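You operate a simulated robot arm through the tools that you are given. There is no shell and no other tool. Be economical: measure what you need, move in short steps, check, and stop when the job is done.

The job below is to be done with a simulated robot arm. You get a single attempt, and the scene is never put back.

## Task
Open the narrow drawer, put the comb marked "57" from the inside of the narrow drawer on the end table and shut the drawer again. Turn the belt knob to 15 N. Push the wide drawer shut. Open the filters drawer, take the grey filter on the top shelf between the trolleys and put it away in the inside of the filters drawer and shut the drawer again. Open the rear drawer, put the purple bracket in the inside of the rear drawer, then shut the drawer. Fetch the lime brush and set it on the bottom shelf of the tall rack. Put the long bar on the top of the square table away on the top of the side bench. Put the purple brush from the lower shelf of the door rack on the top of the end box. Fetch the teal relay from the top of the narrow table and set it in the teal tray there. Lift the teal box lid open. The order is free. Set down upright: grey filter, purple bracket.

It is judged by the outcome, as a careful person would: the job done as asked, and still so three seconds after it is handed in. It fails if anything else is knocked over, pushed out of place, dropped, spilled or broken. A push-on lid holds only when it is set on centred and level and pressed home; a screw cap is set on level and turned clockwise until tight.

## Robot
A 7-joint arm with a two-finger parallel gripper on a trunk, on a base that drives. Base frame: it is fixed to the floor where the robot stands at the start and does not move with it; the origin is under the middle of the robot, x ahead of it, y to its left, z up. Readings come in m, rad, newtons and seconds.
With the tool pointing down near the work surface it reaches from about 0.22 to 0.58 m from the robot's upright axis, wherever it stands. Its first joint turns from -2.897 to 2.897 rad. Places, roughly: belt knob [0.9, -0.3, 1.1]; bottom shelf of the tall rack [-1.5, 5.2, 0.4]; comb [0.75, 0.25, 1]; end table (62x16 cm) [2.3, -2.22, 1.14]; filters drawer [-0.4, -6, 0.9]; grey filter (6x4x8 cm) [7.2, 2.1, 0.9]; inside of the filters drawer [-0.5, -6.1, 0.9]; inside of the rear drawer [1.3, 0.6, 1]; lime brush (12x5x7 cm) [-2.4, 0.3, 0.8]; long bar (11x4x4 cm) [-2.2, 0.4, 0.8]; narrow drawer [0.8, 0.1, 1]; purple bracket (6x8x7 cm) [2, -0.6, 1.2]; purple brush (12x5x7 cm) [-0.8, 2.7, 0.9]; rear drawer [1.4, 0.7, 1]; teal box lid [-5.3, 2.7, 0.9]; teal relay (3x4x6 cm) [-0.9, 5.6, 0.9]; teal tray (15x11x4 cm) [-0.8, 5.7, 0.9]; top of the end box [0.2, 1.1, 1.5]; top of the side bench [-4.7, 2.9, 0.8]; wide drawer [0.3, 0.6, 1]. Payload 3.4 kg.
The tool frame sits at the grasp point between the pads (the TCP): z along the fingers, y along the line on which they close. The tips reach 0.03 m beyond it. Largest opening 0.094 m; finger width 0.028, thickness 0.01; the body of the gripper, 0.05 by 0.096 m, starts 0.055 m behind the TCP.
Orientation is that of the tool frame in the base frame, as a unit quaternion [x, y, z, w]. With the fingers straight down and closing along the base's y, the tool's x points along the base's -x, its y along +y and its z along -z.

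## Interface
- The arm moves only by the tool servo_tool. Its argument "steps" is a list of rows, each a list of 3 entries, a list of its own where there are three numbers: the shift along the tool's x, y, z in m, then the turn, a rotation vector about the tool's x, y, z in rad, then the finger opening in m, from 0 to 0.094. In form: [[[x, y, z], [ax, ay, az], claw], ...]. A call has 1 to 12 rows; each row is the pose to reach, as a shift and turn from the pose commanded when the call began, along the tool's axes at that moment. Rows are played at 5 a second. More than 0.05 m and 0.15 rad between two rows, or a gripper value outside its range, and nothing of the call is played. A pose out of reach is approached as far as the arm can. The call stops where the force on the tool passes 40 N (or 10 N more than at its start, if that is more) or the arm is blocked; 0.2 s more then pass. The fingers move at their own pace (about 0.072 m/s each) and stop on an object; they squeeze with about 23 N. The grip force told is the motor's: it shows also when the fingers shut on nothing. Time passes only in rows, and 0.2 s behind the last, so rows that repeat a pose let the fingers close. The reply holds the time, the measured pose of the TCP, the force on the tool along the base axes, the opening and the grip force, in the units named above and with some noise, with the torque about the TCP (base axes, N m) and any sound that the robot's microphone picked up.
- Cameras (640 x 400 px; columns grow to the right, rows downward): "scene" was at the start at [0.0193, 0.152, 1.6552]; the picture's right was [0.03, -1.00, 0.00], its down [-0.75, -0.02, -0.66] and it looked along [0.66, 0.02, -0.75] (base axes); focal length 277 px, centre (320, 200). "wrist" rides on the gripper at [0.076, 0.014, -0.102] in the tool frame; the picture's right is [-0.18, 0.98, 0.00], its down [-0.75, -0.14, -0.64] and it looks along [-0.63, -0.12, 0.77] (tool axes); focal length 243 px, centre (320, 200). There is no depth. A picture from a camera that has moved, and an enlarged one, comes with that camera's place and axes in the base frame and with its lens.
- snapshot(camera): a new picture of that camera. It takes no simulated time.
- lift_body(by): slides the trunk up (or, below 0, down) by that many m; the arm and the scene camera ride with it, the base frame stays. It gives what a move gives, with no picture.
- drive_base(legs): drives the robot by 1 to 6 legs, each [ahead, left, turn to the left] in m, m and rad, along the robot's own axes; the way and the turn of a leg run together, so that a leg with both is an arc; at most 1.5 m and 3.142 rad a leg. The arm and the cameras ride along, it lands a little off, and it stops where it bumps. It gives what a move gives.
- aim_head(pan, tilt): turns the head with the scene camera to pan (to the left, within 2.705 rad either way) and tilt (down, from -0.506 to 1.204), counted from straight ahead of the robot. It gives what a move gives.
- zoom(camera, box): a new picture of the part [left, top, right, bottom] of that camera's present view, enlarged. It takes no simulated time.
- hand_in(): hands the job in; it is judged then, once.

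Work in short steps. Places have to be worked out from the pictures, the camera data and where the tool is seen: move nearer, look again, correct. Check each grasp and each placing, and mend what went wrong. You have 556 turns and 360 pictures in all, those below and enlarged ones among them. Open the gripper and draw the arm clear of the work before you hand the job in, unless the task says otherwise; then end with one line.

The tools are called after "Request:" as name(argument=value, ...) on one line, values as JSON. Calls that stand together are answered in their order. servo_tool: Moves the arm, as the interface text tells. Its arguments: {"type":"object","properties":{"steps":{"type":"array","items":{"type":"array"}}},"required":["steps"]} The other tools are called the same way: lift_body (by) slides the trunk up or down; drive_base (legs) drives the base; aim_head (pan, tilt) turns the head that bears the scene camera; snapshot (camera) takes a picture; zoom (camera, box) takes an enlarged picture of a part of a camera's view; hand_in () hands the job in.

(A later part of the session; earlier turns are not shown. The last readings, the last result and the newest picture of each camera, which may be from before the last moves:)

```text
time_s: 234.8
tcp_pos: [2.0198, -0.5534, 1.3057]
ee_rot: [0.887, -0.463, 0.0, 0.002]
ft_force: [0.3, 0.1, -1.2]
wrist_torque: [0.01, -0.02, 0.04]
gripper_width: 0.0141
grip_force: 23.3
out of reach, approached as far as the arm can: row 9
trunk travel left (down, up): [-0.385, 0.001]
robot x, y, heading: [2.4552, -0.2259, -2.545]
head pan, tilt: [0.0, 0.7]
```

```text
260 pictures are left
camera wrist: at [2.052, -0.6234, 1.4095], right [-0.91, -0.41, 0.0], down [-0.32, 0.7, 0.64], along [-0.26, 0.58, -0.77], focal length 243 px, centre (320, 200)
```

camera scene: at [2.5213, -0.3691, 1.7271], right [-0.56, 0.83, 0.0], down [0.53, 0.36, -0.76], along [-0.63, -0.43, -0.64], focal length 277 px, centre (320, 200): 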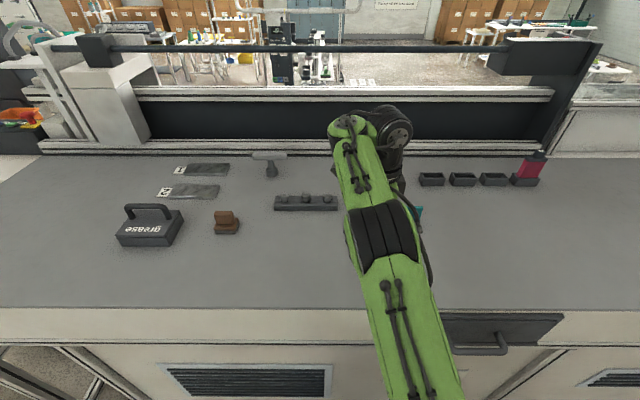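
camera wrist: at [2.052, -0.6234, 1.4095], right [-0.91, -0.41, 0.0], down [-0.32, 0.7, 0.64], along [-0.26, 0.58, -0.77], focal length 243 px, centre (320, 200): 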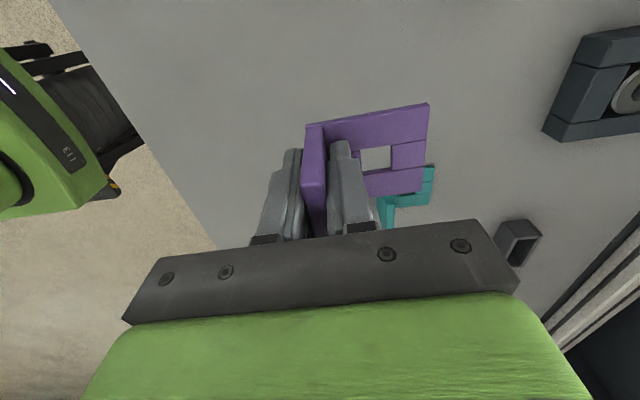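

Bracket lifted. I retract the hand, back off and return to the open drawer.

Request:
servo_tool(steps=[[[0, -0.04, 0], [0, 0, 0], 0], [[0, -0.08, 0], [0, 0, 0], 0], [[0, -0.12, 0], [0, 0, 0], 0], [[0, -0.15, 0], [0, 0, 0], 0]])

Request:
drive_base(legs=[[-0.45, 0, 0.015], [0, -1.38, 0]])

Request:
snapshot(camera="scene")

Request:
snapshot(camera="wrist")

```text
time_s: 235.8
tcp_pos: [2.1429, -0.4677, 1.3074]
ee_rot: [0.887, -0.461, 0.001, 0.001]
ft_force: [0.6, 0.1, -1.1]
wrist_torque: [-0.03, 0.0, -0.01]
gripper_width: 0.0141
grip_force: 22.9
trunk travel left (down, up): [-0.385, 0.001]
robot x, y, heading: [2.4567, -0.2241, -2.547]
head pan, tilt: [0.0, 0.7]
```

```text
time_s: 245.1
tcp_pos: [1.7178, 0.9174, 1.3067]
ee_rot: [0.89, -0.455, 0.001, 0.002]
ft_force: [-0.8, 0.9, -1.8]
wrist_torque: [0.03, -0.03, 0.0]
gripper_width: 0.0141
grip_force: 23.5
trunk travel left (down, up): [-0.385, 0.001]
robot x, y, heading: [2.0291, 1.1617, -2.536]
head pan, tilt: [0.0, 0.7]
```

```text
259 pictures are left
camera scene: at [2.0954, 1.0217, 1.7271], right [-0.57, 0.82, 0.0], down [0.53, 0.37, -0.76], along [-0.63, -0.44, -0.64], focal length 277 px, centre (320, 200)
```

scene: 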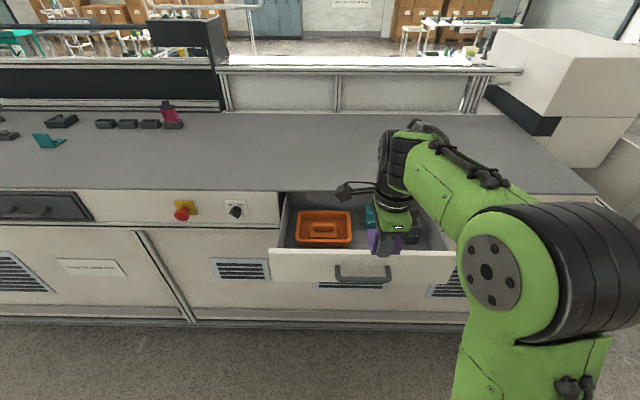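

```text
258 pictures are left
camera wrist: at [1.7487, 0.8468, 1.4092], right [-0.91, -0.42, 0.0], down [-0.33, 0.69, 0.64], along [-0.27, 0.58, -0.77], focal length 243 px, centre (320, 200)
```

wrist: 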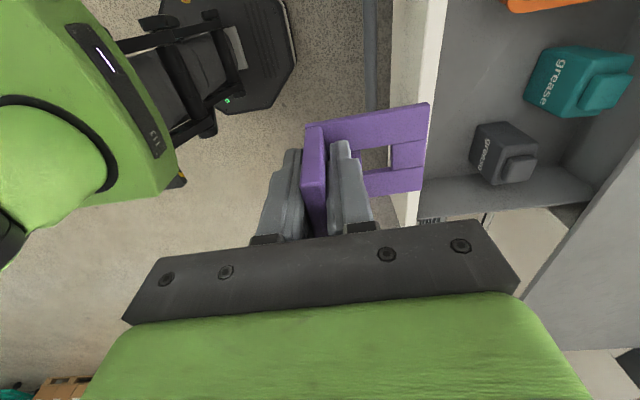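

Request:
zoom(camera="scene", box=[260, 180, 460, 300])

```text
3.20 times, centred on (360, 240) of scene
camera zoom: at [2.0954, 1.0217, 1.7271], right [-0.57, 0.82, 0.0], down [0.53, 0.37, -0.76], along [-0.63, -0.44, -0.64], focal length 886 px, centre (192, 72)
```

zoom: 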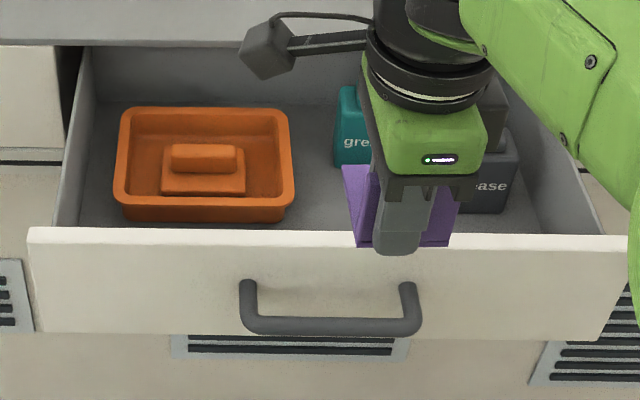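

Free floor exists between tray, teal box and front panel. I drive 6 cm closer and bring the bracket above that spot (plate at u≈0.52, v≈−0.02).

Request:
drive_base(legs=[[0.06, 0, 0]])

Request:
servo_tool(steps=[[[-0.012, 0.035, 0], [0, 0, 0.014], 0], [[-0.024, 0.07, 0], [0, 0, 0.014], 0], [[-0.036, 0.1, 0], [0, 0, 0.014], 0], [[-0.044, 0.128, 0.02], [0, 0, 0.014], 0], [[-0.044, 0.128, 0.06], [0, 0, 0.014], 0]])

Request:
snapshot(camera="wrist")

Request:
zoom(camera="scene", box=[250, 180, 450, 305])

```text
time_s: 246.0
tcp_pos: [1.6675, 0.8827, 1.3059]
ee_rot: [0.89, -0.456, 0.002, -0.001]
ft_force: [-1.0, -0.2, -1.7]
wrist_torque: [0.03, -0.11, -0.01]
gripper_width: 0.0142
grip_force: 23.4
trunk travel left (down, up): [-0.385, 0.001]
robot x, y, heading: [1.9802, 1.1297, -2.533]
head pan, tilt: [0.0, 0.7]
```

```text
time_s: 247.2
tcp_pos: [1.5388, 0.8432, 1.2439]
ee_rot: [0.886, -0.463, 0.0, 0.001]
ft_force: [-0.2, -0.1, -1.9]
wrist_torque: [0.01, -0.01, 0.05]
gripper_width: 0.0139
grip_force: 23.1
trunk travel left (down, up): [-0.385, 0.001]
robot x, y, heading: [1.9793, 1.1293, -2.533]
head pan, tilt: [0.0, 0.7]
```

```text
256 pictures are left
camera wrist: at [1.5688, 0.7727, 1.3472], right [-0.91, -0.41, 0.0], down [-0.32, 0.7, 0.64], along [-0.26, 0.58, -0.77], focal length 243 px, centre (320, 200)
```

wrist: 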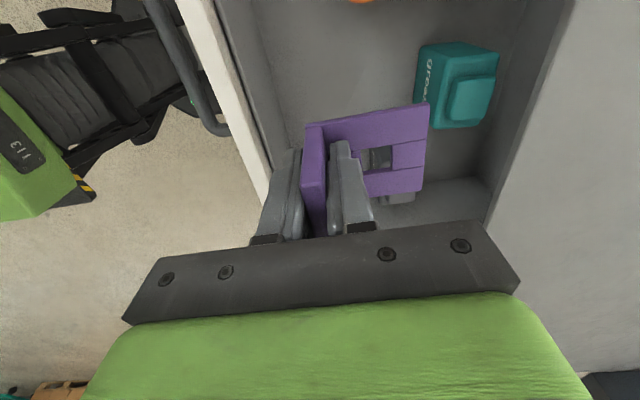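

```text
3.20 times, centred on (350, 242) of scene
camera zoom: at [2.0467, 0.9878, 1.7271], right [-0.57, 0.82, 0.0], down [0.53, 0.37, -0.76], along [-0.63, -0.44, -0.64], focal length 886 px, centre (224, 64)
```

zoom: 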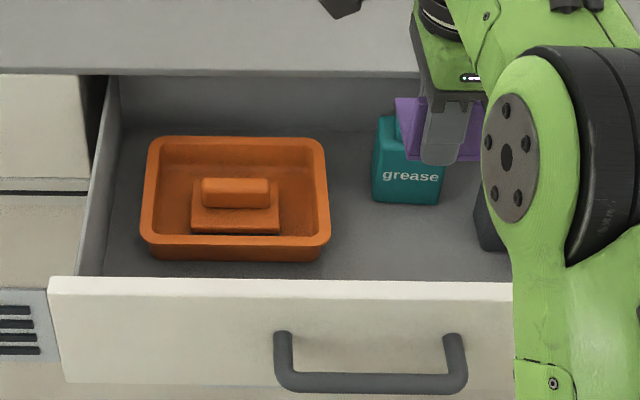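

The spot beneath is free (tray to the left, teal box beyond, grey box right). I lower the bracket toward the floor of the drawer.

Request:
servo_tool(steps=[[[0, -0.008, 0.03], [0, 0, 0], 0], [[0, -0.008, 0.07], [0, 0, 0], 0], [[0, -0.008, 0.11], [0, 0, 0], 0]])

Request:
snapshot(camera="wrist")

Request:
zoom(camera="scene", box=[250, 180, 450, 305])

```text
time_s: 248.0
tcp_pos: [1.5447, 0.8487, 1.1344]
ee_rot: [0.886, -0.464, 0.001, 0.0]
ft_force: [0.0, -0.3, -1.9]
wrist_torque: [0.0, -0.06, 0.06]
gripper_width: 0.0142
grip_force: 23.4
trunk travel left (down, up): [-0.385, 0.001]
robot x, y, heading: [1.9799, 1.1289, -2.537]
head pan, tilt: [0.0, 0.7]
```

```text
254 pictures are left
camera wrist: at [1.5759, 0.7781, 1.2378], right [-0.91, -0.41, 0.0], down [-0.32, 0.7, 0.64], along [-0.26, 0.58, -0.77], focal length 243 px, centre (320, 200)
```

wrist: 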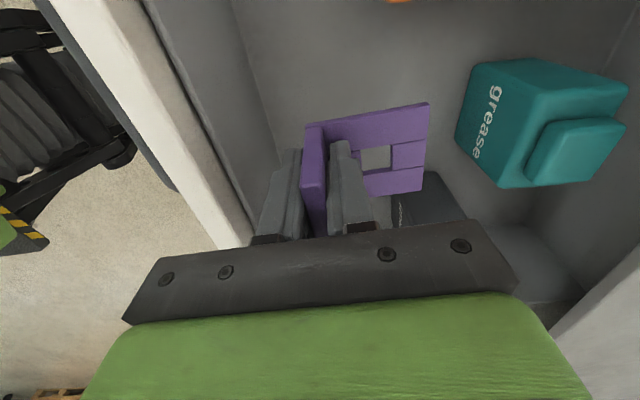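

```text
3.20 times, centred on (350, 242) of scene
camera zoom: at [2.0454, 0.9873, 1.7271], right [-0.57, 0.82, 0.0], down [0.53, 0.37, -0.76], along [-0.63, -0.44, -0.64], focal length 886 px, centre (224, 64)
```

zoom: 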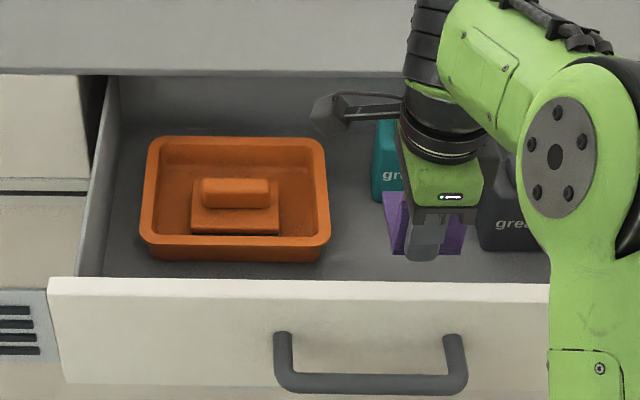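

The grey box is close on the right, so I shift 1.7 cm left and lower by small steps to contact.

Request:
servo_tool(steps=[[[0.017, 0, 0], [0, 0, 0], 0], [[0.017, 0, 0.015], [0, 0, 0], 0], [[0.017, 0, 0.022], [0, 0, 0], 0], [[0.017, 0, 0.028], [0, 0, 0], 0], [[0.017, 0, 0.034], [0, 0, 0], 0], [[0.017, 0, 0.039], [0, 0, 0], 0], [[0.017, 0, 0.044], [0, 0, 0], 0]])

```text
time_s: 249.6
tcp_pos: [1.5546, 0.8345, 1.0917]
ee_rot: [0.887, -0.463, 0.001, -0.001]
ft_force: [0.6, 0.7, -1.4]
wrist_torque: [0.02, -0.03, -0.01]
gripper_width: 0.0139
grip_force: 23.6
trunk travel left (down, up): [-0.385, 0.001]
robot x, y, heading: [1.9775, 1.1279, -2.532]
head pan, tilt: [0.0, 0.7]
```

Request:
servo_tool(steps=[[[0, 0, 0.005], [0, 0, 0], 0], [[0, 0, 0.01], [0, 0, 0], 0], [[0, 0, 0.014], [0, 0, 0], 0], [[0, 0, 0.018], [0, 0, 0], 0]])

Request:
snapshot(camera="wrist")

Request:
zoom(camera="scene", box=[250, 180, 450, 305])

```text
time_s: 250.6
tcp_pos: [1.5538, 0.8346, 1.0741]
ee_rot: [0.886, -0.463, 0.0, 0.001]
ft_force: [0.6, 0.7, -2.1]
wrist_torque: [0.02, -0.05, -0.01]
gripper_width: 0.014
grip_force: 22.9
trunk travel left (down, up): [-0.385, 0.001]
robot x, y, heading: [1.9794, 1.1311, -2.53]
head pan, tilt: [0.0, 0.7]
```

```text
252 pictures are left
camera wrist: at [1.585, 0.7645, 1.177], right [-0.91, -0.41, 0.0], down [-0.32, 0.7, 0.64], along [-0.26, 0.58, -0.77], focal length 243 px, centre (320, 200)
```

wrist: 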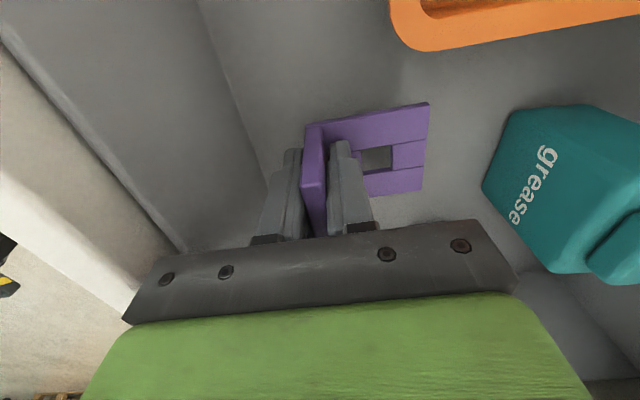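

```text
3.20 times, centred on (350, 242) of scene
camera zoom: at [2.0462, 0.9875, 1.7271], right [-0.57, 0.82, 0.0], down [0.53, 0.37, -0.76], along [-0.63, -0.44, -0.64], focal length 886 px, centre (224, 64)
```

zoom: 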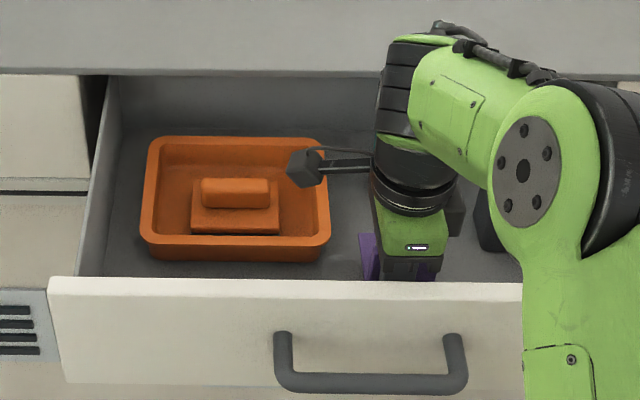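

No contact yet; the hand body is just inside the front panel. I shift 5 mm inward and continue lowering gently.

Request:
servo_tool(steps=[[[0, 0.005, 0.003], [0, 0, 0], 0], [[0, 0.006, 0.007], [0, 0, 0], 0], [[0, 0.006, 0.011], [0, 0, 0], 0], [[0, 0.006, 0.015], [0, 0, 0], 0], [[0, 0.006, 0.019], [0, 0, 0], 0], [[0, 0.006, 0.023], [0, 0, 0], 0]])

```text
time_s: 252.0
tcp_pos: [1.5502, 0.8305, 1.0509]
ee_rot: [0.887, -0.463, 0.002, 0.0]
ft_force: [0.5, -0.5, -2.7]
wrist_torque: [-0.04, -0.01, 0.03]
gripper_width: 0.0139
grip_force: 22.9
trunk travel left (down, up): [-0.385, 0.001]
robot x, y, heading: [1.9809, 1.1251, -2.538]
head pan, tilt: [0.0, 0.7]
```

Request:
snapshot(camera="wrist")

Request:
zoom(camera="scene", box=[250, 180, 450, 305])

```text
250 pictures are left
camera wrist: at [1.5806, 0.7603, 1.1539], right [-0.91, -0.41, 0.0], down [-0.32, 0.7, 0.64], along [-0.26, 0.58, -0.77], focal length 243 px, centre (320, 200)
```

wrist: 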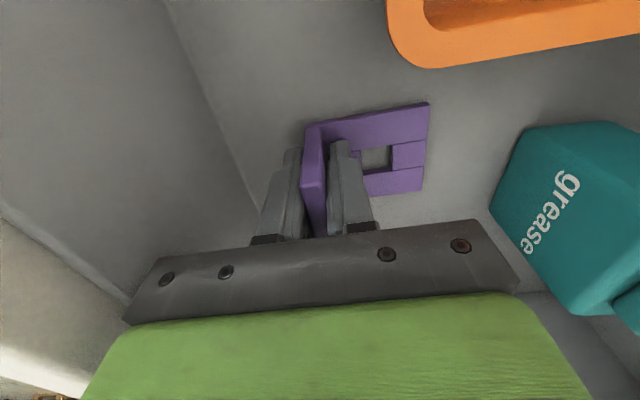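

```text
3.20 times, centred on (350, 242) of scene
camera zoom: at [2.0462, 0.9874, 1.7271], right [-0.57, 0.82, 0.0], down [0.53, 0.37, -0.76], along [-0.63, -0.44, -0.64], focal length 886 px, centre (224, 64)
```

zoom: 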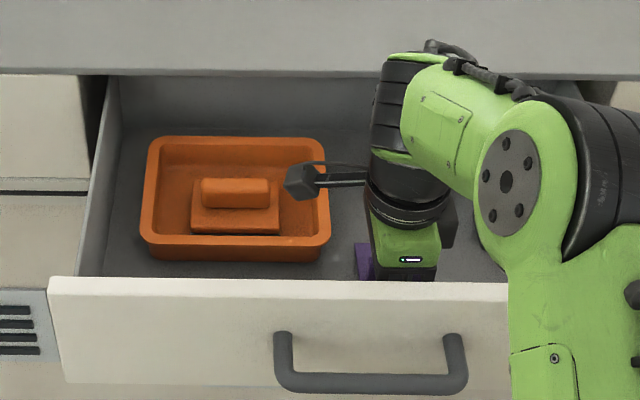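

Still clear; I keep lowering in small steps.

Request:
servo_tool(steps=[[[0, 0, 0.004], [0, 0, 0], 0], [[0, 0, 0.008], [0, 0, 0], 0], [[0, 0, 0.012], [0, 0, 0], 0], [[0, 0, 0.016], [0, 0, 0], 0], [[0, 0, 0.02], [0, 0, 0], 0], [[0, 0, 0.024], [0, 0, 0], 0]])

```text
time_s: 252.8
tcp_pos: [1.5466, 0.8276, 1.0478]
ee_rot: [0.886, -0.464, -0.003, 0.009]
ft_force: [-1.3, -1.2, 19.2]
wrist_torque: [0.21, -0.04, 0.03]
gripper_width: 0.014
grip_force: 22.6
trunk travel left (down, up): [-0.385, 0.001]
robot x, y, heading: [1.9788, 1.1294, -2.534]
head pan, tilt: [0.0, 0.7]
stopped in row 3: the force on the tool passed its limit at 46 N (the readings are from after the stop); the commanded pose is now the measured one
```

Contact at z 1.048. I check whether it is the bracket on the floor.

Request:
zoom(camera="wrist", box=[200, 60, 480, 240])

```text
2.22 times, centred on (340, 150) of wrist
camera zoom: at [1.579, 0.759, 1.1512], right [-0.91, -0.41, 0.02], down [-0.31, 0.71, 0.64], along [-0.27, 0.58, -0.77], focal length 539 px, centre (276, 311)
```

zoom: 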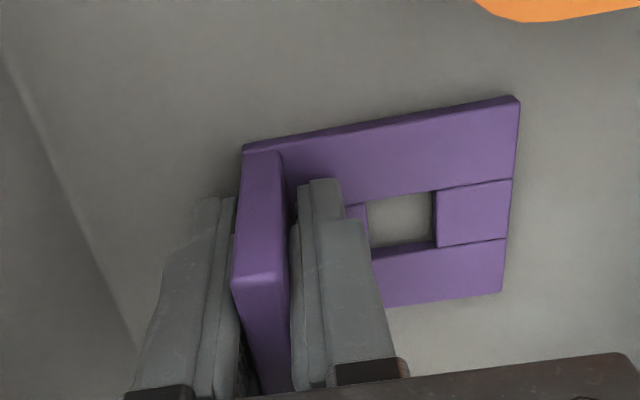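

The base is flat on the drawer floor. I ease up, open and rise vertically.

Request:
servo_tool(steps=[[[0, 0, -0.001], [0, 0, 0], 0], [[0, 0, -0.001], [0, 0, 0], 0.02], [[0, 0, -0.001], [0, 0, 0], 0.036], [[0, 0, -0.001], [0, 0, 0], 0.036], [[0, 0, -0.03], [0, 0, 0], 0.036], [[0, 0, -0.07], [0, 0, 0], 0.036], [[0, 0, -0.11], [0, 0, 0], 0.036], [[0, 0, -0.15], [0, 0, 0], 0.036], [[0, 0, -0.19], [0, 0, 0], 0.036], [[0, -0.03, -0.22], [0, 0, 0], 0.036]])

Request:
snapshot(camera="wrist")

Request:
zoom(camera="scene", box=[250, 180, 450, 305])

```text
time_s: 255.0
tcp_pos: [1.576, 0.8499, 1.265]
ee_rot: [0.886, -0.463, -0.002, 0.006]
ft_force: [0.5, 0.3, 0.1]
wrist_torque: [-0.04, 0.0, 0.0]
gripper_width: 0.0363
grip_force: 0.0
trunk travel left (down, up): [-0.385, 0.001]
robot x, y, heading: [1.9799, 1.1299, -2.537]
head pan, tilt: [0.0, 0.7]
```

```text
247 pictures are left
camera wrist: at [1.608, 0.7808, 1.3692], right [-0.91, -0.41, 0.01], down [-0.31, 0.71, 0.64], along [-0.27, 0.58, -0.77], focal length 243 px, centre (320, 200)
```

wrist: 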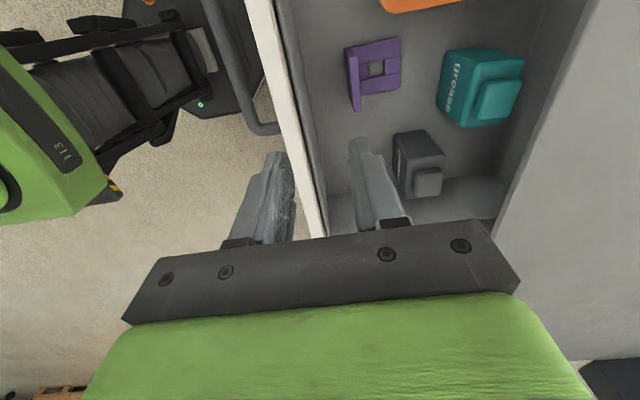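

```text
3.20 times, centred on (350, 242) of scene
camera zoom: at [2.0494, 0.9902, 1.7272], right [-0.57, 0.82, 0.0], down [0.53, 0.37, -0.77], along [-0.63, -0.44, -0.64], focal length 886 px, centre (224, 64)
```

zoom: 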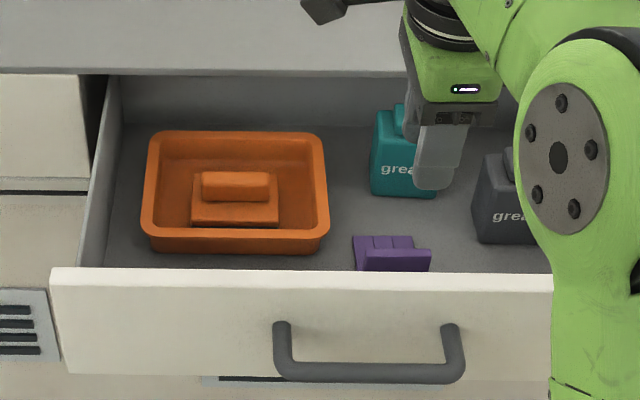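

The bracket stands upright inside. Now I close the fingers and bring the hand down in front of the handle bar to push the drawer shut.

Request:
servo_tool(steps=[[[0.015, -0.04, 0], [0.012, 0, 0], 0.02], [[0.03, -0.08, 0], [0.012, 0, 0], 0], [[0.05, -0.115, 0], [0.012, 0, 0], 0], [[0.07, -0.15, 0], [0.012, 0, 0], 0], [[0.07, -0.16, 0.04], [0.012, 0, 0], 0], [[0.07, -0.16, 0.08], [0.012, 0, 0], 0], [[0.07, -0.16, 0.12], [0.012, 0, 0], 0], [[0.07, -0.16, 0.16], [0.012, 0, 0], 0]])

Request:
snapshot(camera="wrist")

```text
time_s: 256.8
tcp_pos: [1.7441, 0.8792, 1.103]
ee_rot: [0.887, -0.462, 0.001, -0.001]
ft_force: [-0.4, 0.5, -1.3]
wrist_torque: [-0.02, -0.04, -0.03]
gripper_width: 0.0
grip_force: 22.8
trunk travel left (down, up): [-0.385, 0.001]
robot x, y, heading: [1.9813, 1.1263, -2.537]
head pan, tilt: [0.0, 0.7]
```

```text
245 pictures are left
camera wrist: at [1.7743, 0.8089, 1.2064], right [-0.91, -0.41, 0.0], down [-0.32, 0.7, 0.64], along [-0.26, 0.58, -0.77], focal length 243 px, centre (320, 200)
```

wrist: 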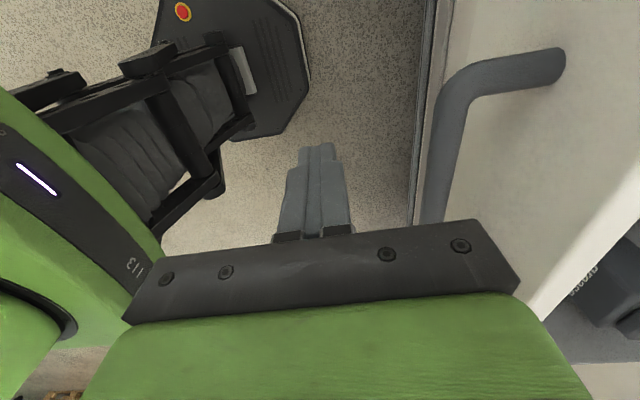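

The bar is ~7 cm ahead of the fingers. I lower 1 cm and drive forward to push.

Request:
servo_tool(steps=[[[0, 0, 0.01], [0, 0, 0], 0], [[0, 0.03, 0.01], [0, 0, 0], 0]])

Request:
drive_base(legs=[[0.2, 0, 0]])

Request:
snapshot(camera="scene")

```text
time_s: 257.4
tcp_pos: [1.7178, 0.8614, 1.0926]
ee_rot: [0.887, -0.462, 0.001, -0.001]
ft_force: [0.1, -0.4, 1.1]
wrist_torque: [-0.03, 0.02, -0.02]
gripper_width: 0.0
grip_force: 22.8
trunk travel left (down, up): [-0.385, 0.001]
robot x, y, heading: [1.9767, 1.1292, -2.537]
head pan, tilt: [0.0, 0.7]
```

```text
time_s: 259.0
tcp_pos: [1.5533, 0.7478, 1.0925]
ee_rot: [0.886, -0.463, 0.002, -0.001]
ft_force: [0.2, 0.0, 0.2]
wrist_torque: [0.04, -0.01, 0.01]
gripper_width: 0.0
grip_force: 23.1
trunk travel left (down, up): [-0.385, 0.001]
robot x, y, heading: [1.8103, 1.0138, -2.532]
head pan, tilt: [0.0, 0.7]
```

```text
244 pictures are left
camera scene: at [1.8807, 0.8726, 1.7271], right [-0.57, 0.82, 0.0], down [0.53, 0.37, -0.76], along [-0.63, -0.44, -0.64], focal length 277 px, centre (320, 200)
```

scene: 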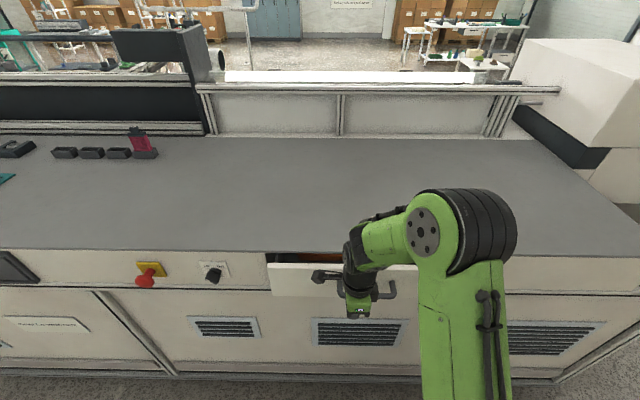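

Nearly shut (~6 cm left). I push the rest with the arm.

Request:
servo_tool(steps=[[[0, 0.015, 0], [0, 0, 0], 0], [[0, 0.03, 0], [0, 0, 0], 0], [[0, 0.045, 0], [0, 0, 0], 0], [[0, 0.06, 0], [0, 0, 0], 0], [[0, 0.075, 0], [0, 0, 0], 0], [[0, 0.09, 0], [0, 0, 0], 0], [[0, 0.105, 0], [0, 0, 0], 0]])

Request:
snapshot(camera="scene")

```text
time_s: 260.1
tcp_pos: [1.5119, 0.718, 1.0929]
ee_rot: [0.887, -0.46, 0.008, -0.017]
ft_force: [23.5, 17.9, 25.3]
wrist_torque: [0.33, 0.1, -0.37]
gripper_width: 0.0001
grip_force: 23.5
trunk travel left (down, up): [-0.385, 0.001]
robot x, y, heading: [1.8149, 1.0164, -2.535]
head pan, tilt: [0.0, 0.7]
stopped in row 5: the force on the tool passed its limit at 51 N (the readings are from after the stop); the commanded pose is now the measured one
```

```text
243 pictures are left
camera scene: at [1.8877, 0.8786, 1.7276], right [-0.57, 0.82, 0.0], down [0.53, 0.37, -0.77], along [-0.63, -0.44, -0.64], focal length 277 px, centre (320, 200)
```

scene: 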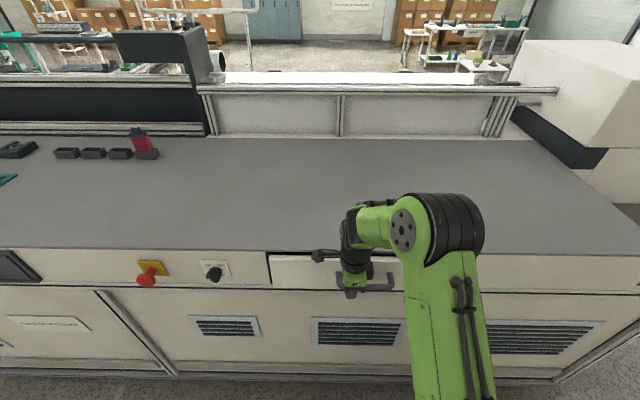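

Request:
zoom(camera="scene", box=[240, 230, 440, 330])

```text
3.20 times, centred on (340, 280) of scene
camera zoom: at [1.8877, 0.8786, 1.7276], right [-0.57, 0.82, 0.0], down [0.53, 0.37, -0.77], along [-0.63, -0.44, -0.64], focal length 886 px, centre (256, -56)
```

zoom: 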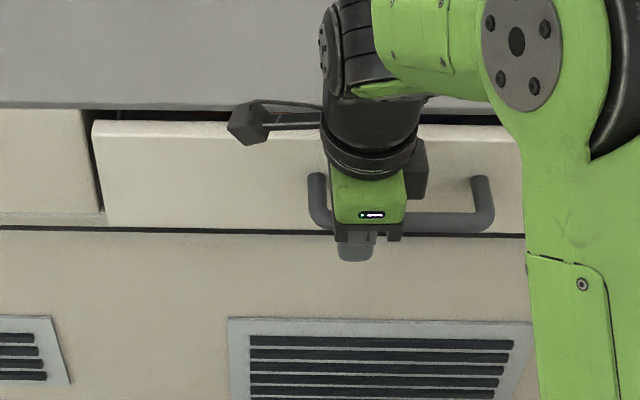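

It may still stand a few mm proud. I back off, tilt the fingers forward and push once more to make sure it is home.

Request:
servo_tool(steps=[[[0, -0.03, 0], [0, 0, 0], 0], [[0, -0.06, 0], [-0.1, 0, 0], 0], [[0, -0.08, 0], [-0.22, 0, 0], 0], [[0, -0.09, 0], [-0.35, 0, 0], 0], [[0, -0.09, 0], [-0.48, 0, 0], 0], [[0, -0.09, 0], [-0.6, 0, 0], 0]])

Request:
snapshot(camera="wrist")

Request:
zoom(camera="scene", box=[240, 230, 440, 330])

```text
time_s: 261.5
tcp_pos: [1.5714, 0.7438, 1.1086]
ee_rot: [0.851, -0.443, -0.13, 0.251]
ft_force: [0.5, -0.2, -0.5]
wrist_torque: [0.0, 0.01, -0.02]
gripper_width: 0.0
grip_force: 22.6
out of reach, approached as far as the arm can: row 5, 6
trunk travel left (down, up): [-0.385, 0.001]
robot x, y, heading: [1.8131, 1.0176, -2.534]
head pan, tilt: [0.0, 0.7]
```

```text
241 pictures are left
camera wrist: at [1.6487, 0.7058, 1.2023], right [-0.78, -0.32, 0.53], down [-0.05, 0.89, 0.46], along [-0.62, 0.33, -0.71], focal length 243 px, centre (320, 200)
```

wrist: 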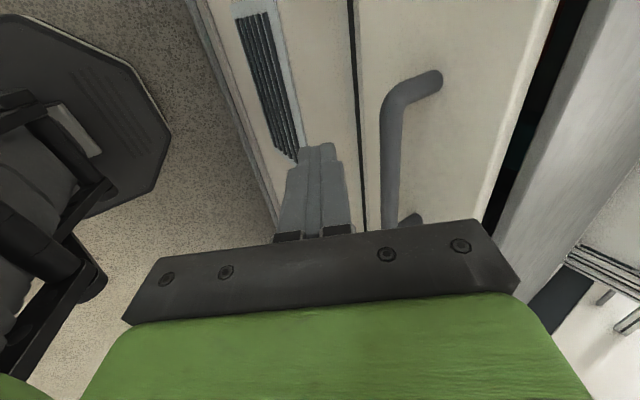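

```text
3.20 times, centred on (340, 280) of scene
camera zoom: at [1.8841, 0.8729, 1.727], right [-0.57, 0.82, 0.0], down [0.53, 0.37, -0.77], along [-0.63, -0.44, -0.64], focal length 886 px, centre (256, -56)
```

zoom: 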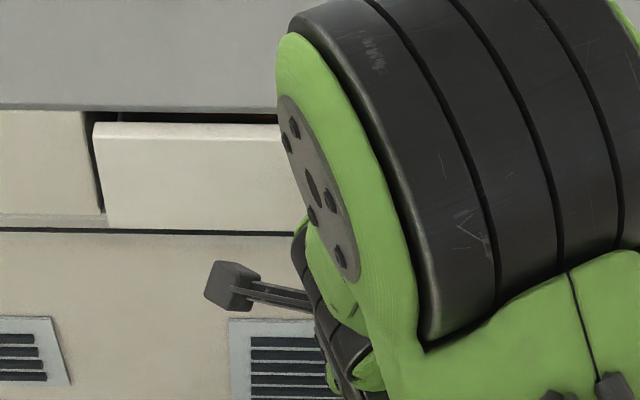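

A small gap remains. I shift left of the handle and push on the face with the fingertips.

Request:
servo_tool(steps=[[[0.035, 0, 0.008], [0, 0, 0], 0], [[0.07, 0, 0.008], [0, 0, 0], 0], [[0.07, 0.025, 0.024], [0, 0, 0], 0], [[0.07, 0.05, 0.04], [0, 0, 0], 0], [[0.07, 0.067, 0.051], [0, 0, 0], 0], [[0.07, 0.076, 0.057], [0, 0, 0], 0], [[0.07, 0.084, 0.062], [0, 0, 0], 0], [[0.07, 0.092, 0.067], [0, 0, 0], 0], [[0.07, 0.1, 0.072], [0, 0, 0], 0], [[0.07, 0.108, 0.077], [0, 0, 0], 0]])

Request:
snapshot(camera="wrist")

Request:
zoom(camera="scene", box=[240, 230, 440, 330])

```text
time_s: 263.4
tcp_pos: [1.5297, 0.6306, 1.1006]
ee_rot: [0.855, -0.441, -0.126, 0.243]
ft_force: [19.2, 15.4, 20.6]
wrist_torque: [0.28, 0.2, -0.38]
gripper_width: 0.0
grip_force: 22.9
trunk travel left (down, up): [-0.385, 0.001]
robot x, y, heading: [1.8125, 1.0133, -2.534]
head pan, tilt: [0.0, 0.7]
stopped in row 9: the force on the tool passed its limit at 46 N (the readings are from after the stop); the commanded pose is now the measured one
```

```text
239 pictures are left
camera wrist: at [1.6063, 0.5922, 1.1953], right [-0.79, -0.33, 0.52], down [-0.06, 0.88, 0.47], along [-0.61, 0.34, -0.71], focal length 243 px, centre (320, 200)
```

wrist: 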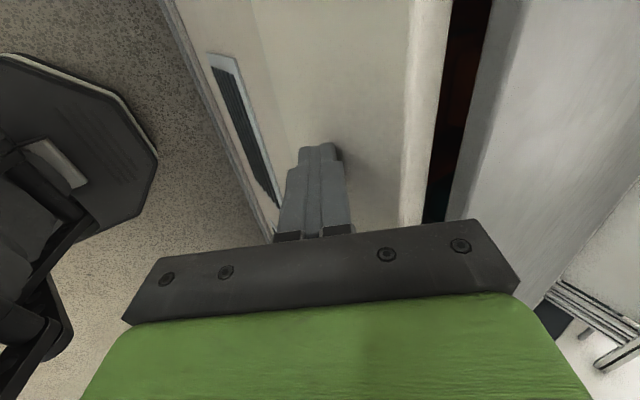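

```text
3.20 times, centred on (340, 280) of scene
camera zoom: at [1.8894, 0.8809, 1.7276], right [-0.57, 0.82, 0.0], down [0.53, 0.36, -0.77], along [-0.63, -0.44, -0.64], focal length 886 px, centre (256, -56)
```

zoom: 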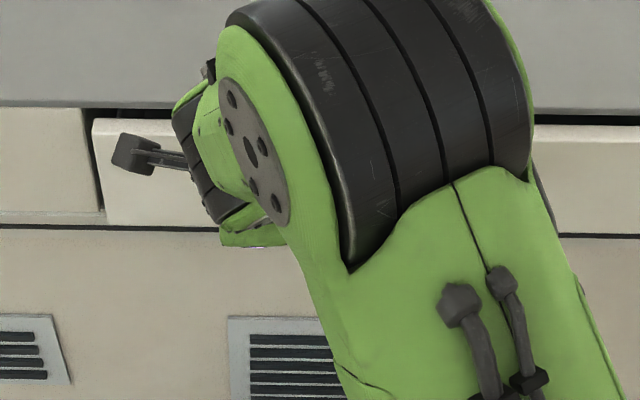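

The contact face position (U≈1.598) matches the drawer's original closed position (≈1.594) and it is hard against its stop, so it's shut. I retract the arm for travel.

Request:
servo_tool(steps=[[[0, -0.03, -0.02], [0.1, 0, 0], 0], [[0, -0.06, -0.04], [0.2, 0, 0], 0], [[0, -0.09, -0.07], [0.32, 0, 0], 0], [[0, -0.12, -0.1], [0.44, 0, 0], 0.02], [[-0.02, -0.14, -0.14], [0.52, 0, 0], 0.04], [[-0.04, -0.15, -0.18], [0.52, 0, 0], 0.05]])

Request:
drive_base(legs=[[-0.4, 0, 0]])

Request:
snapshot(camera="scene")

```text
time_s: 264.8
tcp_pos: [1.6827, 0.7896, 1.1705]
ee_rot: [0.888, -0.46, -0.008, 0.014]
ft_force: [0.7, 0.9, 0.6]
wrist_torque: [-0.02, -0.01, -0.01]
gripper_width: 0.0501
grip_force: 0.1
trunk travel left (down, up): [-0.385, 0.001]
robot x, y, heading: [1.8143, 1.0133, -2.538]
head pan, tilt: [0.0, 0.7]
```

```text
time_s: 267.2
tcp_pos: [2.011, 1.0191, 1.1714]
ee_rot: [0.888, -0.46, -0.009, 0.014]
ft_force: [0.3, 0.8, -0.6]
wrist_torque: [-0.01, -0.03, -0.02]
gripper_width: 0.0497
grip_force: 0.0
trunk travel left (down, up): [-0.385, 0.001]
robot x, y, heading: [2.1475, 1.2427, -2.535]
head pan, tilt: [0.0, 0.7]
```

```text
237 pictures are left
camera scene: at [2.2127, 1.103, 1.7271], right [-0.57, 0.82, 0.0], down [0.53, 0.37, -0.77], along [-0.63, -0.44, -0.64], focal length 277 px, centre (320, 200)
```

scene: 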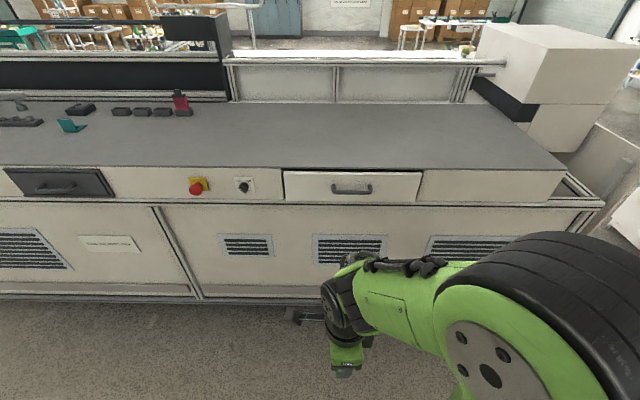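

Request:
zoom(camera="scene", box=[250, 150, 450, 230])

Request:
aim_head(pan=2.6, tilt=0.3)

Request:
snapshot(camera="scene")

```text
3.20 times, centred on (350, 190) of scene
camera zoom: at [2.2127, 1.103, 1.7271], right [-0.57, 0.82, 0.0], down [0.53, 0.37, -0.77], along [-0.63, -0.44, -0.64], focal length 886 px, centre (224, 232)
```

zoom: 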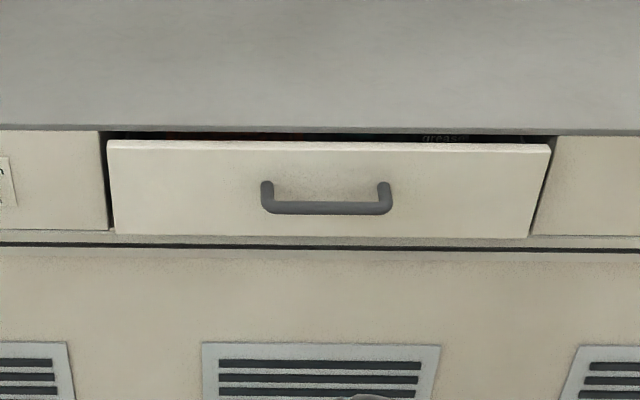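

```text
time_s: 269.6
tcp_pos: [2.0091, 1.0174, 1.17]
ee_rot: [0.888, -0.46, -0.008, 0.014]
ft_force: [-0.6, 0.2, -0.3]
wrist_torque: [0.01, 0.05, 0.04]
gripper_width: 0.05
grip_force: 0.0
trunk travel left (down, up): [-0.385, 0.001]
robot x, y, heading: [2.1444, 1.2486, -2.536]
head pan, tilt: [2.601, 0.3]
```

```text
235 pictures are left
camera scene: at [2.3753, 1.157, 1.7632], right [0.06, -1.0, 0.0], down [-0.3, -0.02, -0.96], along [0.95, 0.06, -0.3], focal length 277 px, centre (320, 200)
```

scene: 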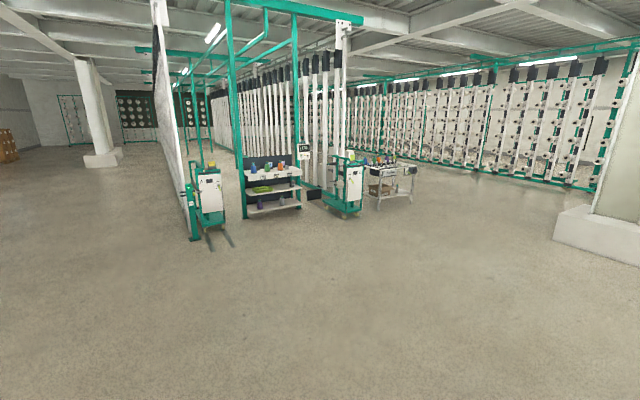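

The rear drawer is shut as at the start. The filter shelf stands between two teal trolleys ahead to the rear; I zoom there.

Request:
zoom(camera="scene", box=[190, 130, 390, 250])

```text
3.20 times, centred on (290, 190) of scene
camera zoom: at [2.3753, 1.157, 1.7632], right [0.06, -1.0, 0.0], down [-0.3, -0.02, -0.96], along [0.95, 0.06, -0.3], focal length 886 px, centre (416, 232)
```

zoom: 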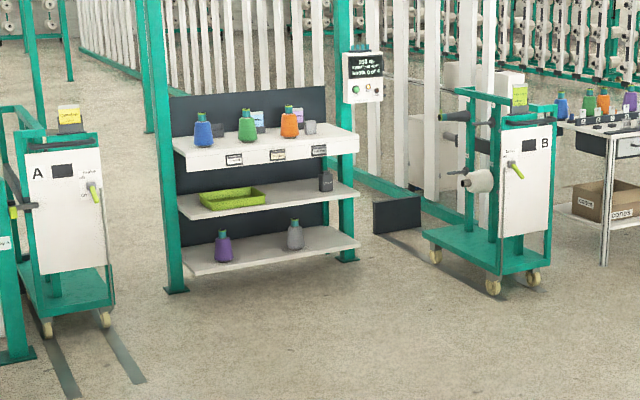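

The grey item sits on the top shelf at its right. I turn around and drive toward the shelf.

Request:
drive_base(legs=[[0, 0, 1.35], [0, 0, 1.353], [1.5, 0, 0], [1.5, 0, 0], [0.5, 0, 0]])

Request:
aim_head(pan=0.0, tilt=0.5)

Request:
snapshot(camera="scene")

```text
time_s: 293.2
tcp_pos: [5.8474, 1.855, 1.1703]
ee_rot: [0.652, 0.758, 0.012, 0.012]
ft_force: [-0.4, 0.1, 0.3]
wrist_torque: [0.0, 0.05, -0.03]
gripper_width: 0.0501
grip_force: 0.0
trunk travel left (down, up): [-0.385, 0.001]
robot x, y, heading: [5.6252, 1.7104, 0.143]
head pan, tilt: [2.601, 0.3]
```

```text
time_s: 295.6
tcp_pos: [5.8466, 1.8547, 1.1712]
ee_rot: [0.652, 0.758, 0.011, 0.011]
ft_force: [0.0, -0.1, 0.1]
wrist_torque: [0.02, -0.01, -0.01]
gripper_width: 0.0502
grip_force: 0.1
trunk travel left (down, up): [-0.385, 0.001]
robot x, y, heading: [5.6264, 1.7115, 0.138]
head pan, tilt: [0.0, 0.499]
```

```text
233 pictures are left
camera scene: at [5.6352, 1.8652, 1.7448], right [0.14, -0.99, 0.0], down [-0.47, -0.07, -0.88], along [0.87, 0.12, -0.48], focal length 277 px, centre (320, 200)
```

scene: 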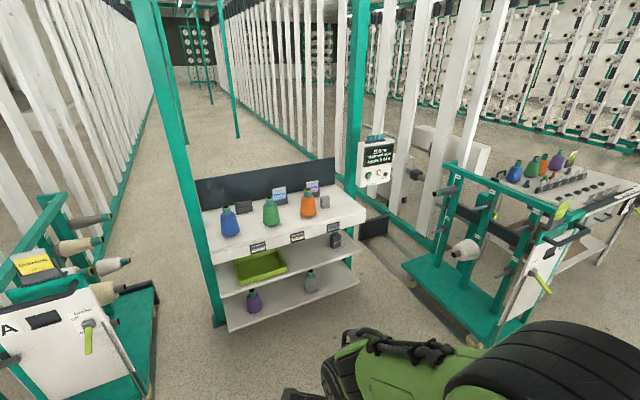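

The grey filter is at about (7.12, 2.04), the shelf faces me at yaw ≈0.43. I turn square to it and approach.

Request:
drive_base(legs=[[0, 0, 0.29], [0, -0.31, 0], [0.8, 0, 0]])

Request:
aim_head(pan=0.0, tilt=0.8)

Request:
snapshot(camera="scene")

Request:
snapshot(camera="wrist")

```text
time_s: 302.4
tcp_pos: [6.64, 1.981, 1.1714]
ee_rot: [0.528, 0.849, 0.013, 0.009]
ft_force: [0.7, 0.6, -1.1]
wrist_torque: [0.0, 0.02, 0.01]
gripper_width: 0.0498
grip_force: 0.1
trunk travel left (down, up): [-0.385, 0.001]
robot x, y, heading: [6.4726, 1.7816, 0.445]
head pan, tilt: [0.0, 0.499]
```

```text
time_s: 303.2
tcp_pos: [6.6404, 1.9814, 1.1714]
ee_rot: [0.528, 0.849, 0.013, 0.009]
ft_force: [0.0, -0.4, 0.0]
wrist_torque: [-0.02, 0.0, -0.01]
gripper_width: 0.0501
grip_force: 0.0
trunk travel left (down, up): [-0.385, 0.001]
robot x, y, heading: [6.4692, 1.7761, 0.448]
head pan, tilt: [0.0, 0.799]
```

```text
232 pictures are left
camera scene: at [6.4254, 1.9206, 1.7189], right [0.43, -0.9, 0.0], down [-0.65, -0.31, -0.7], along [0.63, 0.3, -0.72], focal length 277 px, centre (320, 200)
```

scene: 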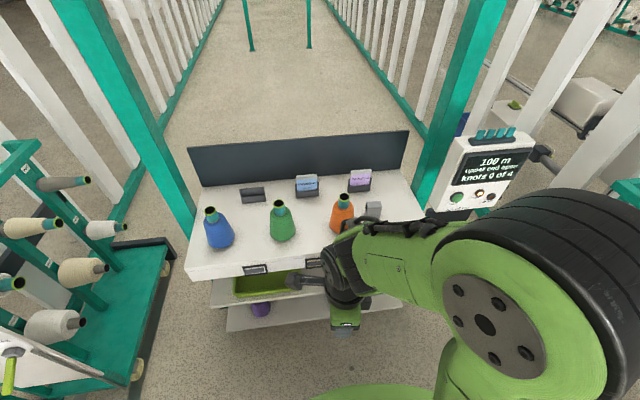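

```text
231 pictures are left
camera wrist: at [6.6151, 2.0534, 1.2741], right [0.96, 0.27, 0.03], down [0.19, -0.75, 0.64], along [0.19, -0.61, -0.77], focal length 243 px, centre (320, 200)
```

wrist: 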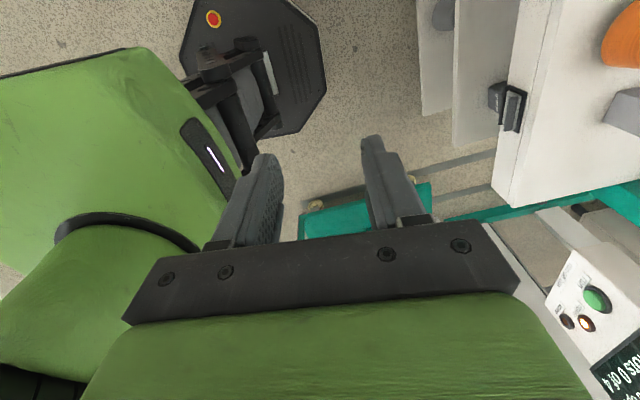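

Request:
zoom(camera="scene", box=[180, 130, 440, 290])

```text
2.46 times, centred on (310, 210) of scene
camera zoom: at [6.4254, 1.9206, 1.7189], right [0.43, -0.9, 0.0], down [-0.65, -0.31, -0.7], along [0.63, 0.3, -0.72], focal length 682 px, centre (345, 175)
```

zoom: 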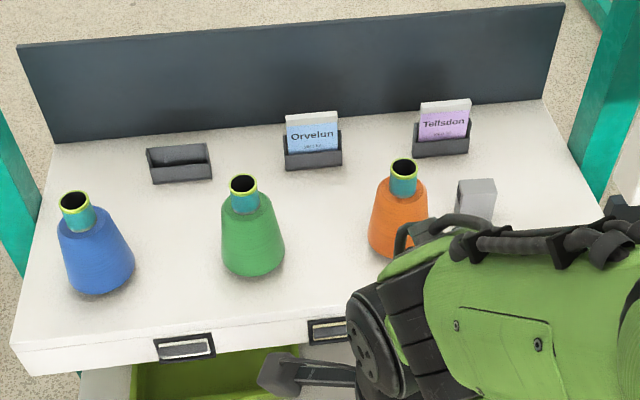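

The grey block right of the orange cone is the filter. I come 0.2 m closer, shift right a little, and turn the tool so the wrist camera can help triangulate.

Request:
drive_base(legs=[[0.18, -0.08, 0]])

Request:
servo_tool(steps=[[[0.03, 0.03, -0.02], [0, 0, 0], 0.07], [[0.06, 0.06, -0.02], [0, 0, 0], 0.08], [[0.09, 0.09, -0.02], [0, 0, 0], 0.08], [[0.11, 0.12, -0.02], [0, 0, 0], 0.08]])

Request:
snapshot(camera="scene")

Request:
snapshot(camera="wrist")

```text
time_s: 304.8
tcp_pos: [6.8382, 1.9826, 1.1714]
ee_rot: [0.529, 0.848, 0.013, 0.009]
ft_force: [-0.3, 0.8, 0.3]
wrist_torque: [0.02, 0.01, 0.01]
gripper_width: 0.0499
grip_force: 0.1
trunk travel left (down, up): [-0.385, 0.001]
robot x, y, heading: [6.6658, 1.7778, 0.449]
head pan, tilt: [0.0, 0.799]
```

```text
time_s: 305.8
tcp_pos: [6.8959, 2.1364, 1.1953]
ee_rot: [0.529, 0.849, 0.011, 0.009]
ft_force: [0.5, 0.5, 0.0]
wrist_torque: [-0.03, 0.03, 0.01]
gripper_width: 0.0799
grip_force: 0.0
trunk travel left (down, up): [-0.385, 0.001]
robot x, y, heading: [6.665, 1.7842, 0.446]
head pan, tilt: [0.0, 0.799]
```

```text
229 pictures are left
camera scene: at [6.6229, 1.9259, 1.7187], right [0.43, -0.9, 0.0], down [-0.65, -0.31, -0.7], along [0.63, 0.3, -0.72], focal length 277 px, centre (320, 200)
```

scene: 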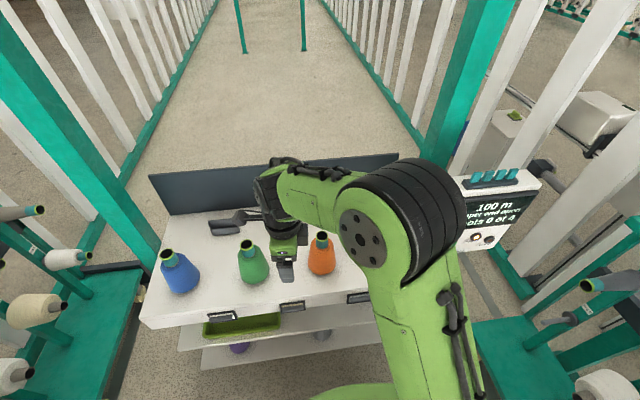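

```text
228 pictures are left
camera wrist: at [6.8712, 2.2093, 1.2986], right [0.96, 0.27, 0.03], down [0.19, -0.75, 0.64], along [0.19, -0.61, -0.77], focal length 243 px, centre (320, 200)
```

wrist: 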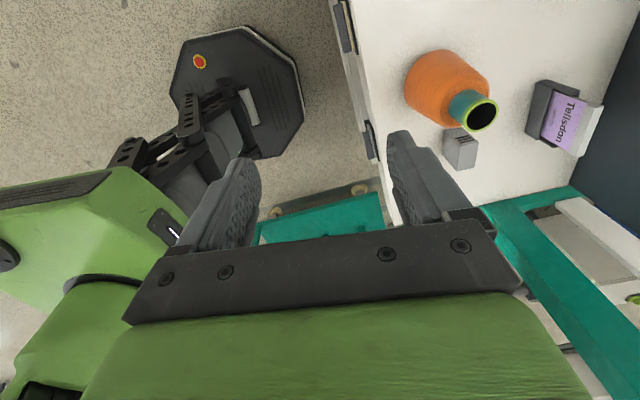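

Request:
zoom(camera="wrist", box=[380, 40, 620, 190])

```text
2.67 times, centred on (500, 115) of wrist
camera zoom: at [6.8712, 2.2093, 1.2986], right [0.96, 0.27, 0.03], down [0.19, -0.75, 0.64], along [0.19, -0.61, -0.77], focal length 647 px, centre (-160, 427)
```

zoom: 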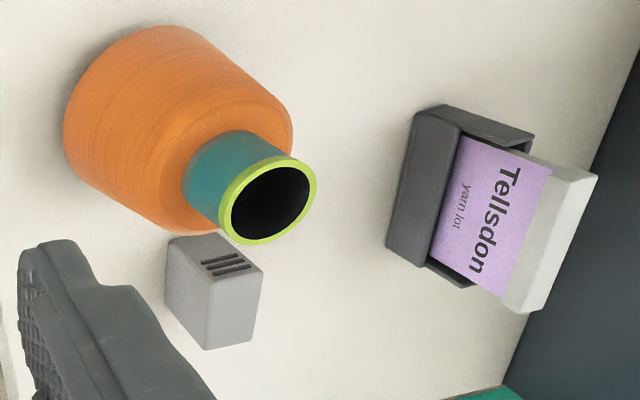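

The filter's top is at z≈0.883, centre (7.226, 2.060), 4 cm side pointing roughly my way. To keep the wrist camera away from the orange cone I turn the tool 180°.

Request:
servo_tool(steps=[[[0, 0, 0], [0, 0, -0.15], 0.08], [[0, 0, 0], [0, 0, -0.3], 0.08], [[0, 0, 0], [0, 0, -0.45], 0.08], [[0, 0, 0], [0, 0, -0.6], 0.08], [[0, 0, 0], [0, 0, -0.75], 0.08], [[0, 0, 0], [0, 0, -0.9], 0.08], [[0, 0, 0], [0, 0, -1.05], 0.08], [[0, 0, 0], [0, 0, -1.2], 0.08], [[0, 0, 0], [0, 0, -1.35], 0.08], [[0, 0, 0], [0, 0, -1.5], 0.08], [[0, 0, 0], [0, 0, -1.63], 0.08]])

Request:
servo_tool(steps=[[[0, 0, 0], [0, 0, -0.15], 0.08], [[0, 0, 0], [0, 0, -0.3], 0.08], [[0, 0, 0], [0, 0, -0.45], 0.08], [[0, 0, 0], [0, 0, -0.6], 0.08], [[0, 0, 0], [0, 0, -0.75], 0.08], [[0, 0, 0], [0, 0, -0.9], 0.08], [[0, 0, 0], [0, 0, -1.05], 0.08], [[0, 0, 0], [0, 0, -1.2], 0.08], [[0, 0, 0], [0, 0, -1.35], 0.08], [[0, 0, 0], [0, 0, -1.5], 0.08], [[0, 0, 0], [0, 0, -1.63], 0.08]])

Request:
drive_base(legs=[[0.06, 0, 0]])

Request:
snapshot(camera="wrist")

```text
time_s: 308.2
tcp_pos: [6.8962, 2.1355, 1.1961]
ee_rot: [-0.256, 0.966, 0.003, 0.016]
ft_force: [-0.6, 0.0, -0.1]
wrist_torque: [0.01, 0.02, 0.02]
gripper_width: 0.0802
grip_force: 0.0
trunk travel left (down, up): [-0.385, 0.001]
robot x, y, heading: [6.6638, 1.7786, 0.446]
head pan, tilt: [0.0, 0.799]
```

```text
time_s: 310.6
tcp_pos: [6.8946, 2.1345, 1.1941]
ee_rot: [0.879, -0.477, 0.01, -0.013]
ft_force: [-0.2, 0.6, 0.1]
wrist_torque: [0.01, -0.01, 0.03]
gripper_width: 0.0802
grip_force: 0.0
trunk travel left (down, up): [-0.385, 0.001]
robot x, y, heading: [6.6671, 1.7816, 0.447]
head pan, tilt: [0.0, 0.799]
```

```text
time_s: 311.6
tcp_pos: [6.9487, 2.1606, 1.1937]
ee_rot: [0.878, -0.479, 0.01, -0.011]
ft_force: [-0.3, 0.4, -0.7]
wrist_torque: [0.02, 0.03, 0.01]
gripper_width: 0.0796
grip_force: 0.0
trunk travel left (down, up): [-0.385, 0.001]
robot x, y, heading: [6.7232, 1.8009, 0.448]
head pan, tilt: [0.0, 0.799]
```

```text
226 pictures are left
camera wrist: at [6.974, 2.0875, 1.2967], right [-0.93, -0.38, -0.03], down [-0.31, 0.7, 0.64], along [-0.22, 0.6, -0.77], focal length 243 px, centre (320, 200)
```

wrist: 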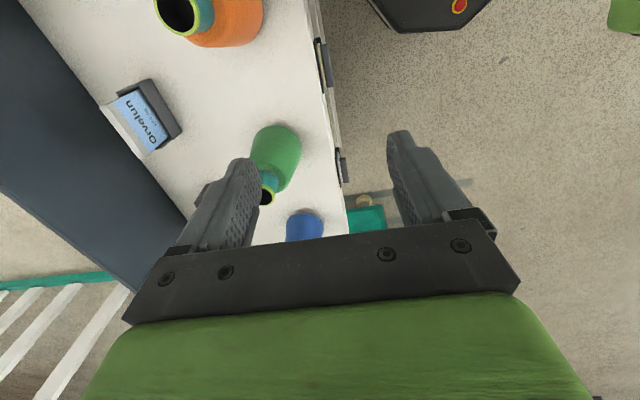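

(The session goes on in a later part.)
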